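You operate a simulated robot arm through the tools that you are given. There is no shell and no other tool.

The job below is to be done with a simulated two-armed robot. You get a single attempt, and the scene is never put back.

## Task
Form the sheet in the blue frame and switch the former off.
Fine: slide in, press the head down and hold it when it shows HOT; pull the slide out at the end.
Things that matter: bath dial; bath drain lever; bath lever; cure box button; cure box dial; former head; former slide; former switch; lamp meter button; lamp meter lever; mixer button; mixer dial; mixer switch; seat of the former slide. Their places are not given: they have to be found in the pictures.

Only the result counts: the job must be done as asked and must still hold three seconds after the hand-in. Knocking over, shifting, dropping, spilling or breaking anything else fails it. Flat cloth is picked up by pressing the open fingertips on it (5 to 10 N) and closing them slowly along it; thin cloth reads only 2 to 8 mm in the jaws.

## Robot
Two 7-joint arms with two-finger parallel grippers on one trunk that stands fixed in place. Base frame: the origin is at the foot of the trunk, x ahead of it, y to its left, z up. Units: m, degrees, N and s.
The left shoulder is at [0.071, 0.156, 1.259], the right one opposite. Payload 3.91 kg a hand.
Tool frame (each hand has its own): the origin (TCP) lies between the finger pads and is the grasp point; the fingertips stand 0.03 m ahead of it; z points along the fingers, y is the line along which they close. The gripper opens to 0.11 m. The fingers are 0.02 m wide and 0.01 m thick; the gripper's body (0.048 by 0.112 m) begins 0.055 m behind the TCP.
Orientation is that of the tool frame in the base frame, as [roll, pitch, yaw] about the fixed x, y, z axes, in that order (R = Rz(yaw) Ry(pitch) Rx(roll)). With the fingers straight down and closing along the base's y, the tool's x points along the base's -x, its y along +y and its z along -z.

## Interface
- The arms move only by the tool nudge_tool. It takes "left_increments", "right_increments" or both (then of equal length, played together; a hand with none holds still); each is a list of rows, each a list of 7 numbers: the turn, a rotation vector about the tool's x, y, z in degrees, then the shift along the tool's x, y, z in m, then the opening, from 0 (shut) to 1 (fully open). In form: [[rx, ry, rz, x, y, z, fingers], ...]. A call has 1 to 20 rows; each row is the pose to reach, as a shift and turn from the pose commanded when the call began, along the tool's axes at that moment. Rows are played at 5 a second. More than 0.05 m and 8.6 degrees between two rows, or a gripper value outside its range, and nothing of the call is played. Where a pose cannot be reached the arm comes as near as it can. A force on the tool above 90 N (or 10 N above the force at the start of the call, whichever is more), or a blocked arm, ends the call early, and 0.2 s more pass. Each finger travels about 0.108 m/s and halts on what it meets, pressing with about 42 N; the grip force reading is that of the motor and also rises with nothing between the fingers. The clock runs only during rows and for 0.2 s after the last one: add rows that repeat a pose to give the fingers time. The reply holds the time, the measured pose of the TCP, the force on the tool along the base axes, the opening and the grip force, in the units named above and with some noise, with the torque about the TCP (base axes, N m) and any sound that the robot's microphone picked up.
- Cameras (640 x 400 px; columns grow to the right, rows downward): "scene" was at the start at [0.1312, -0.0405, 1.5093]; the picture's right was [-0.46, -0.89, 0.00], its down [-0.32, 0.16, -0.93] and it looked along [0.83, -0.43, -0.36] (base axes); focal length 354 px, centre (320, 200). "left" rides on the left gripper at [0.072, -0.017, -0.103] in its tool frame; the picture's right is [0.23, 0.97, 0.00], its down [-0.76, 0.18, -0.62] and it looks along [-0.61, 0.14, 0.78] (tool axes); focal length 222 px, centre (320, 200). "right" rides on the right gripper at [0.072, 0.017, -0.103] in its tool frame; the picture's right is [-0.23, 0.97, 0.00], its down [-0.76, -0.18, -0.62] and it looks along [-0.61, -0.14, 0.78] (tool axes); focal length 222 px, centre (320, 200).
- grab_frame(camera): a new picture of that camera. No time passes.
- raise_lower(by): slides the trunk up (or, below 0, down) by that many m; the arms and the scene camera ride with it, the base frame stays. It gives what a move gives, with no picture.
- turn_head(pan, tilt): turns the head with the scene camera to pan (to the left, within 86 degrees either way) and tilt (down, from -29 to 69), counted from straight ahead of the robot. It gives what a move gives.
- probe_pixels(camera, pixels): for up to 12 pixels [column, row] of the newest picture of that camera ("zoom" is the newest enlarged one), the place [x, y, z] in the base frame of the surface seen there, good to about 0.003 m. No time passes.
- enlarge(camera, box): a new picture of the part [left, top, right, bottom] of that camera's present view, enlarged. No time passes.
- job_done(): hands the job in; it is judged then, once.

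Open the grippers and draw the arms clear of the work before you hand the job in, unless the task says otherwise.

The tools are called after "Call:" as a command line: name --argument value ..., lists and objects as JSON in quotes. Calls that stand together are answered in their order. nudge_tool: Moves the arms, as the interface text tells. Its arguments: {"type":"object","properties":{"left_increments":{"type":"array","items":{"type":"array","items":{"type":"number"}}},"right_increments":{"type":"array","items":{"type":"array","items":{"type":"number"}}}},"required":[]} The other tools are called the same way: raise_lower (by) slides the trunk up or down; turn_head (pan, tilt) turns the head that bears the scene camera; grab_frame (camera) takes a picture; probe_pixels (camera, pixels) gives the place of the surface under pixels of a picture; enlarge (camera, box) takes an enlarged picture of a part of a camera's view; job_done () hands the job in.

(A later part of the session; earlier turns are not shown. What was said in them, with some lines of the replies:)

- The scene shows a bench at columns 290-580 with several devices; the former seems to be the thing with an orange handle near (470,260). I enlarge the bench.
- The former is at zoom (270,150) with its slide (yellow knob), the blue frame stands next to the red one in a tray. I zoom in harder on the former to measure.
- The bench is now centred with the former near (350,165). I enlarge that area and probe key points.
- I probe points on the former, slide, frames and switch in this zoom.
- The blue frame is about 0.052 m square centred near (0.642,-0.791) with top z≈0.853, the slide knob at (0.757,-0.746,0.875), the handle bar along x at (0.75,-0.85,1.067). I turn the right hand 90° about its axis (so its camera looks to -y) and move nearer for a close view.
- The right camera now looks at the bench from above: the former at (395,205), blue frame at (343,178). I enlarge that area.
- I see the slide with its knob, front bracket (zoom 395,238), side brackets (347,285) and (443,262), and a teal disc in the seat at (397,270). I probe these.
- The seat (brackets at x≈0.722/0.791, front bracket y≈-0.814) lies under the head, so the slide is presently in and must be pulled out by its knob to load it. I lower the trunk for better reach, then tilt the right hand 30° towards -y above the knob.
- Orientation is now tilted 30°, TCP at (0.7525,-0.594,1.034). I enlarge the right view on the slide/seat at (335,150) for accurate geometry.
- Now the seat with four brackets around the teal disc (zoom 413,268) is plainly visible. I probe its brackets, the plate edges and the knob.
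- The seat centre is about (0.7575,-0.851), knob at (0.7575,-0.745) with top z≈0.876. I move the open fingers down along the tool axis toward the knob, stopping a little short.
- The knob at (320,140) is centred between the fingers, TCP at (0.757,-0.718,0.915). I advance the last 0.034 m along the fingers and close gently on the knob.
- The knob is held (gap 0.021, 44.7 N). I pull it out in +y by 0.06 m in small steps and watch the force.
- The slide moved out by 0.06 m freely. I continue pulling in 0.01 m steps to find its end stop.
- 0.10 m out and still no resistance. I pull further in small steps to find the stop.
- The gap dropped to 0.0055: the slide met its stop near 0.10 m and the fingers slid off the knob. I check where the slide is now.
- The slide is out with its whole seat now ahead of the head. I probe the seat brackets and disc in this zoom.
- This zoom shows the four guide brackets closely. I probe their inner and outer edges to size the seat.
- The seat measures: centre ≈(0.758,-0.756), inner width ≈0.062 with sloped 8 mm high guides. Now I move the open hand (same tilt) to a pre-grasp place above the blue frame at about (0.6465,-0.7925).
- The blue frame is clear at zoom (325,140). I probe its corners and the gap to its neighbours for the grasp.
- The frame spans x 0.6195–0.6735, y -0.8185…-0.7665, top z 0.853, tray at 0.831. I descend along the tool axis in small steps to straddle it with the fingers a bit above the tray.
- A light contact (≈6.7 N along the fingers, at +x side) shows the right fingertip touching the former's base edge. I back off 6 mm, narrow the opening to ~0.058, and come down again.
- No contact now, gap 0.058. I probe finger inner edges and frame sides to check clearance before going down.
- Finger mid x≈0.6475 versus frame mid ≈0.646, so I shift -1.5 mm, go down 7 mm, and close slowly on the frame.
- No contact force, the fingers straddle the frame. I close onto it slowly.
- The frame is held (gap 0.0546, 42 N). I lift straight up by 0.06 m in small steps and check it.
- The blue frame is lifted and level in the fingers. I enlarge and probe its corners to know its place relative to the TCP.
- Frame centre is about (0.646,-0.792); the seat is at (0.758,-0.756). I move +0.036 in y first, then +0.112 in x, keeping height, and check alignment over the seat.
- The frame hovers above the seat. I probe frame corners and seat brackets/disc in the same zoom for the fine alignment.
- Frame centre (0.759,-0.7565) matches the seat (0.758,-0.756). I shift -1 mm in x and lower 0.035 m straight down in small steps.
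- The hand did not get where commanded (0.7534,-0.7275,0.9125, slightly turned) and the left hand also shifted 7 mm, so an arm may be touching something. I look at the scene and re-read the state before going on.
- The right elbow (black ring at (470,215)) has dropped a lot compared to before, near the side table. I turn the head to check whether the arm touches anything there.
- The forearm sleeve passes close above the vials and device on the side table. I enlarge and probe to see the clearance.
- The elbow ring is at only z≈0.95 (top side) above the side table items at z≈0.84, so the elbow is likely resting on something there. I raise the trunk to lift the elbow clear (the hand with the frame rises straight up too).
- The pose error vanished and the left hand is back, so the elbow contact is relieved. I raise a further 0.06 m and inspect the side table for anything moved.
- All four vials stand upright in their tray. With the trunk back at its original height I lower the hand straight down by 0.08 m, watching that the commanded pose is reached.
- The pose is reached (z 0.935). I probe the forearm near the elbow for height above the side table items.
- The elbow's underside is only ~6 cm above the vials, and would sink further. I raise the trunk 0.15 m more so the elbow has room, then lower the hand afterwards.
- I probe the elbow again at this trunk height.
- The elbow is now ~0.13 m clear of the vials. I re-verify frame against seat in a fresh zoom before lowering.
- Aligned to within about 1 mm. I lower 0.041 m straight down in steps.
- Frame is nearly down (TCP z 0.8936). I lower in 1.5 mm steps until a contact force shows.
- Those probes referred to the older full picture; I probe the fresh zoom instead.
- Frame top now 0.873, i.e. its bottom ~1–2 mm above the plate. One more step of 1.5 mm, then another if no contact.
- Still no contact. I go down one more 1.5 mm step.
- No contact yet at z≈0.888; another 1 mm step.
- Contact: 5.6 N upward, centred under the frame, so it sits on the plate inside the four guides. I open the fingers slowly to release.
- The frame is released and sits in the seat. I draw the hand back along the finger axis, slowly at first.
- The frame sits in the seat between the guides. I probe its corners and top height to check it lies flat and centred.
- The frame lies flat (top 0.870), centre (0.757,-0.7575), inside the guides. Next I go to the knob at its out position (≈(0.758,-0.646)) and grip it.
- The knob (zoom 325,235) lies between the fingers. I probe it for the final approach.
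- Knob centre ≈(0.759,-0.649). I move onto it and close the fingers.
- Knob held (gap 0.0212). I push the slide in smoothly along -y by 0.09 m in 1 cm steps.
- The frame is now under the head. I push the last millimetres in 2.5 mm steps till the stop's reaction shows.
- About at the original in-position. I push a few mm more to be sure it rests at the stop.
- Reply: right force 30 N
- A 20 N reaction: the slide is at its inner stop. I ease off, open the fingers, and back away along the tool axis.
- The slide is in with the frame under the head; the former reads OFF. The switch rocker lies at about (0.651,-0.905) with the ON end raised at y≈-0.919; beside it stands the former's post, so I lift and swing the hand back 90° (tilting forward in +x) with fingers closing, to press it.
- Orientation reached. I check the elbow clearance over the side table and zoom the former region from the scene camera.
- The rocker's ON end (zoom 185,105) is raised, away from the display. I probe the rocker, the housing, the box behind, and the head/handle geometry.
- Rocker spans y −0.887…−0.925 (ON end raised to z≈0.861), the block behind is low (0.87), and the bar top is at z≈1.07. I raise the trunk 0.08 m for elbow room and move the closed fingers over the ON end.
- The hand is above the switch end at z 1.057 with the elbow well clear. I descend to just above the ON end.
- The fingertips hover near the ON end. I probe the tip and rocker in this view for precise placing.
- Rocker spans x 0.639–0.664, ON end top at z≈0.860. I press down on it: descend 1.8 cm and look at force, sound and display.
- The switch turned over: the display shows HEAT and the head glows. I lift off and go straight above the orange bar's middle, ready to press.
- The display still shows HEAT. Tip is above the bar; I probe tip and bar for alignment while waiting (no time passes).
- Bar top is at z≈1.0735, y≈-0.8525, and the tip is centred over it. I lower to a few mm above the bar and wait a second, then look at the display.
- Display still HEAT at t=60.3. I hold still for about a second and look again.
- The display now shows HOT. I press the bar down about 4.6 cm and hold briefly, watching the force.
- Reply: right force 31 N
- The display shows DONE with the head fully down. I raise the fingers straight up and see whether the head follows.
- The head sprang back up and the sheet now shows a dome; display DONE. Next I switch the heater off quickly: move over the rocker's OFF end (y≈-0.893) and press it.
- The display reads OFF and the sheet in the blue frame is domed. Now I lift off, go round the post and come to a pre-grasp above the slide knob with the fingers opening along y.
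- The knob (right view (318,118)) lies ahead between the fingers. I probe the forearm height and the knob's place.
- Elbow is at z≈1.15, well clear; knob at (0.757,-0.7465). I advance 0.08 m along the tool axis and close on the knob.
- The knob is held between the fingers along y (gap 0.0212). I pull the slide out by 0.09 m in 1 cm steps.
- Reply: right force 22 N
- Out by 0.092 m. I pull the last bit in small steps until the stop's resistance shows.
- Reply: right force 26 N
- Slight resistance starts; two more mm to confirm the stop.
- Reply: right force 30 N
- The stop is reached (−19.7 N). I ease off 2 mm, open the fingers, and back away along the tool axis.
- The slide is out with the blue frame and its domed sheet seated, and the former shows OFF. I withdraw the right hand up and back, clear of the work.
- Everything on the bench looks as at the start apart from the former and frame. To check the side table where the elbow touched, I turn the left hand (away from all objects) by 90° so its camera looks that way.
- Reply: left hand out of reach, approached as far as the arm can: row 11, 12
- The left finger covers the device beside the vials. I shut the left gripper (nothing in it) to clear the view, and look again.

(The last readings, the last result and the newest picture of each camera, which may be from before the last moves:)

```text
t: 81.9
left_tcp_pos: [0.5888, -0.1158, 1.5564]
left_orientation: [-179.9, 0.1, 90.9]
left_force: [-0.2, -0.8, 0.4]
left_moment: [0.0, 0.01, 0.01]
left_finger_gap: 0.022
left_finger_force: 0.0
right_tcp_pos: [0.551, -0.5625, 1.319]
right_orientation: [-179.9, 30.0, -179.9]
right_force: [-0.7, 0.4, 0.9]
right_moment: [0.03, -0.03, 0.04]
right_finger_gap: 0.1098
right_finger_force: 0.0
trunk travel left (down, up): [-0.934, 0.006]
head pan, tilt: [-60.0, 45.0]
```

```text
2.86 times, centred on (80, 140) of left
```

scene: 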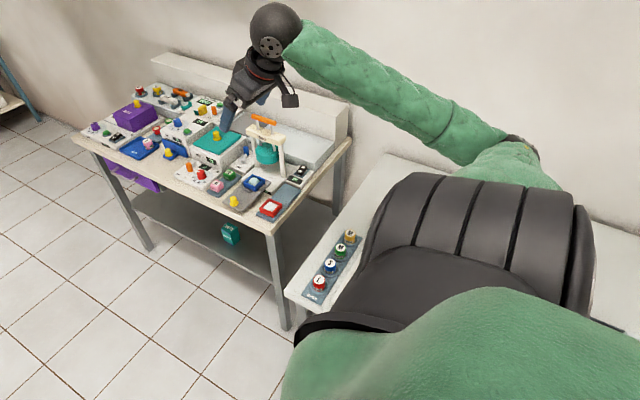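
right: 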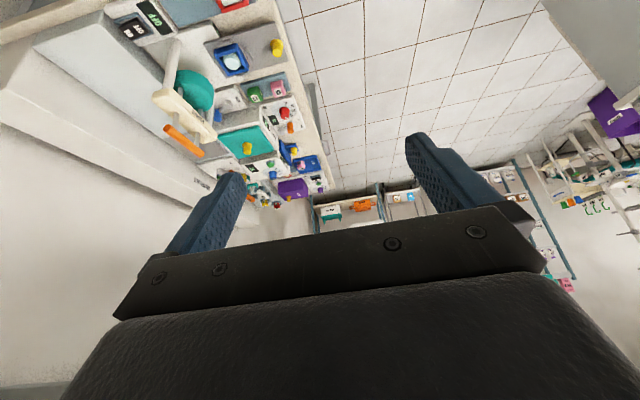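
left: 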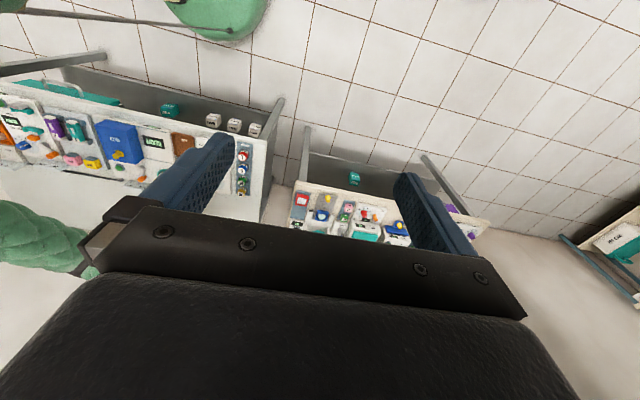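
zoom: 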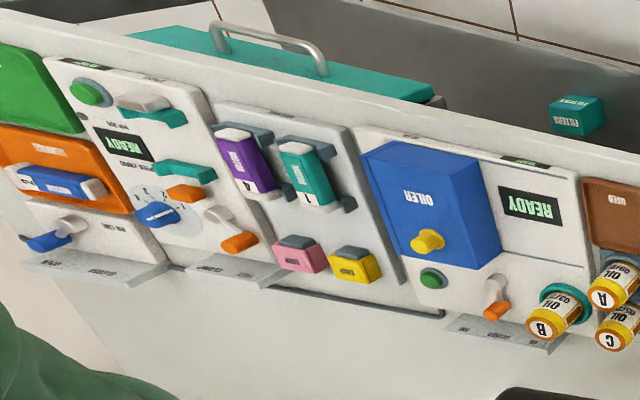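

Side table: vials, adapter device, oil cylinders and levers all stand as in the early picture. I turn the left hand back and open it, then take a last look.

Call:
nudge_tool --left_increments '[[0, 0, -8, 0, 0, 0, 0.5], [0, 0, -16, 0, 0, 0, 1], [0, 0, -24, 0, 0, 0, 1], [0, 0, -32, 0, 0, 0, 1], [0, 0, -40, 0, 0, 0, 1], [0, 0, -48, 0, 0, 0, 1], [0, 0, -56, 0, 0, 0, 1], [0, 0, -64, 0, 0, 0, 1], [0, 0, -72, 0, 0, 0, 1], [0, 0, -80, 0, 0, 0, 1], [0, 0, -88, 0, 0, 0, 1], [0, 0, -90, 0, 0, 0, 1], [0, 0, -90, 0, 0, 0, 1]]'

Call:
enlarge --camera "scene" --box '[220, 110, 340, 220]'

Call:
enlarge --camera "scene" --box '[70, 70, 260, 220]'

```text
t: 84.7
left_tcp_pos: [0.5893, -0.1174, 1.5548]
left_orientation: [179.8, 0.1, -179.9]
left_force: [0.2, 0.2, -0.7]
left_moment: [0.01, 0.0, 0.0]
left_finger_gap: 0.1099
left_finger_force: 0.1
right_tcp_pos: [0.5527, -0.5616, 1.3174]
right_orientation: [-180.0, 30.0, -180.0]
right_force: [1.3, 0.5, 0.2]
right_moment: [0.0, 0.04, 0.01]
right_finger_gap: 0.1101
right_finger_force: 0.1
trunk travel left (down, up): [-0.934, 0.006]
head pan, tilt: [-60.0, 45.0]
```

```text
3.64 times, centred on (280, 165) of scene
```

zoom: 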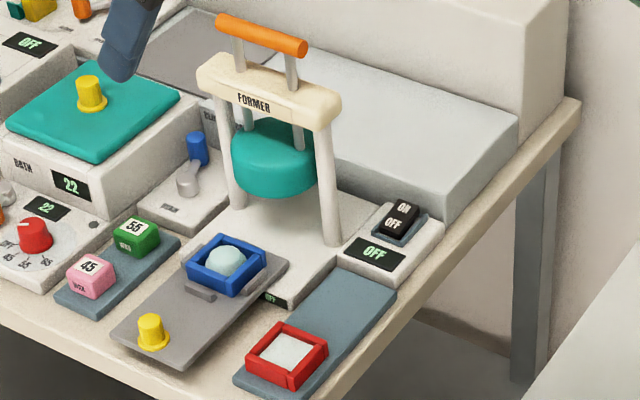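

```text
2.67 times, centred on (165, 145) of scene
```

zoom: 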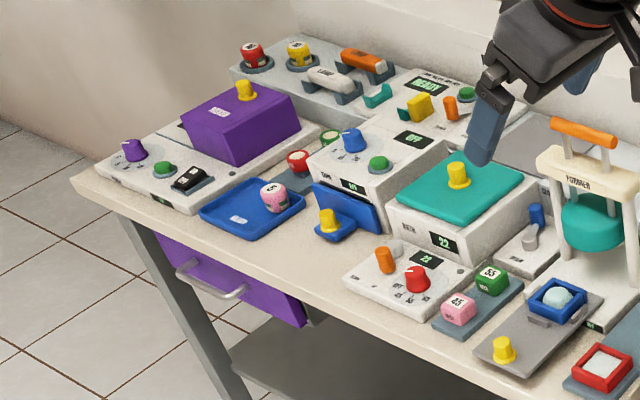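

The former shows OFF with its head up. The slide is out with the formed (domed) sheet in the blue frame, everything else stands as before, and both hands are open and clear. I hand the job in.

Call:
job_done

```text
The job is handed in.
```

The sheet in the blue frame is formed and the former is switched off. I have handed the job in; the tool's reply did not include a verdict.

- **Forming:** I seated the blue frame on the slide, pushed it in and switched the former on. When it showed HOT I pressed the head down and held it until it showed DONE. The head came back up by itself, and the sheet has a clear dome.
- **End state:** The former reads OFF and the slide is pulled out to its stop, with the blue frame still in its seat. Both grippers are open, and both arms are clear of the work.
- **One contact to know about:** While I was placing the frame, the right elbow appears to have touched something on the side table. I raised the trunk to free it. I checked that table afterwards: the vials, oil cylinders and levers all looked as they did in the early pictures. I cannot say exactly what it touched or how hard.
- **Light touch on the former:** While reaching for the frame, a fingertip also pressed lightly on the edge of the former's base, at about 7 N. I backed off, and nothing moved.
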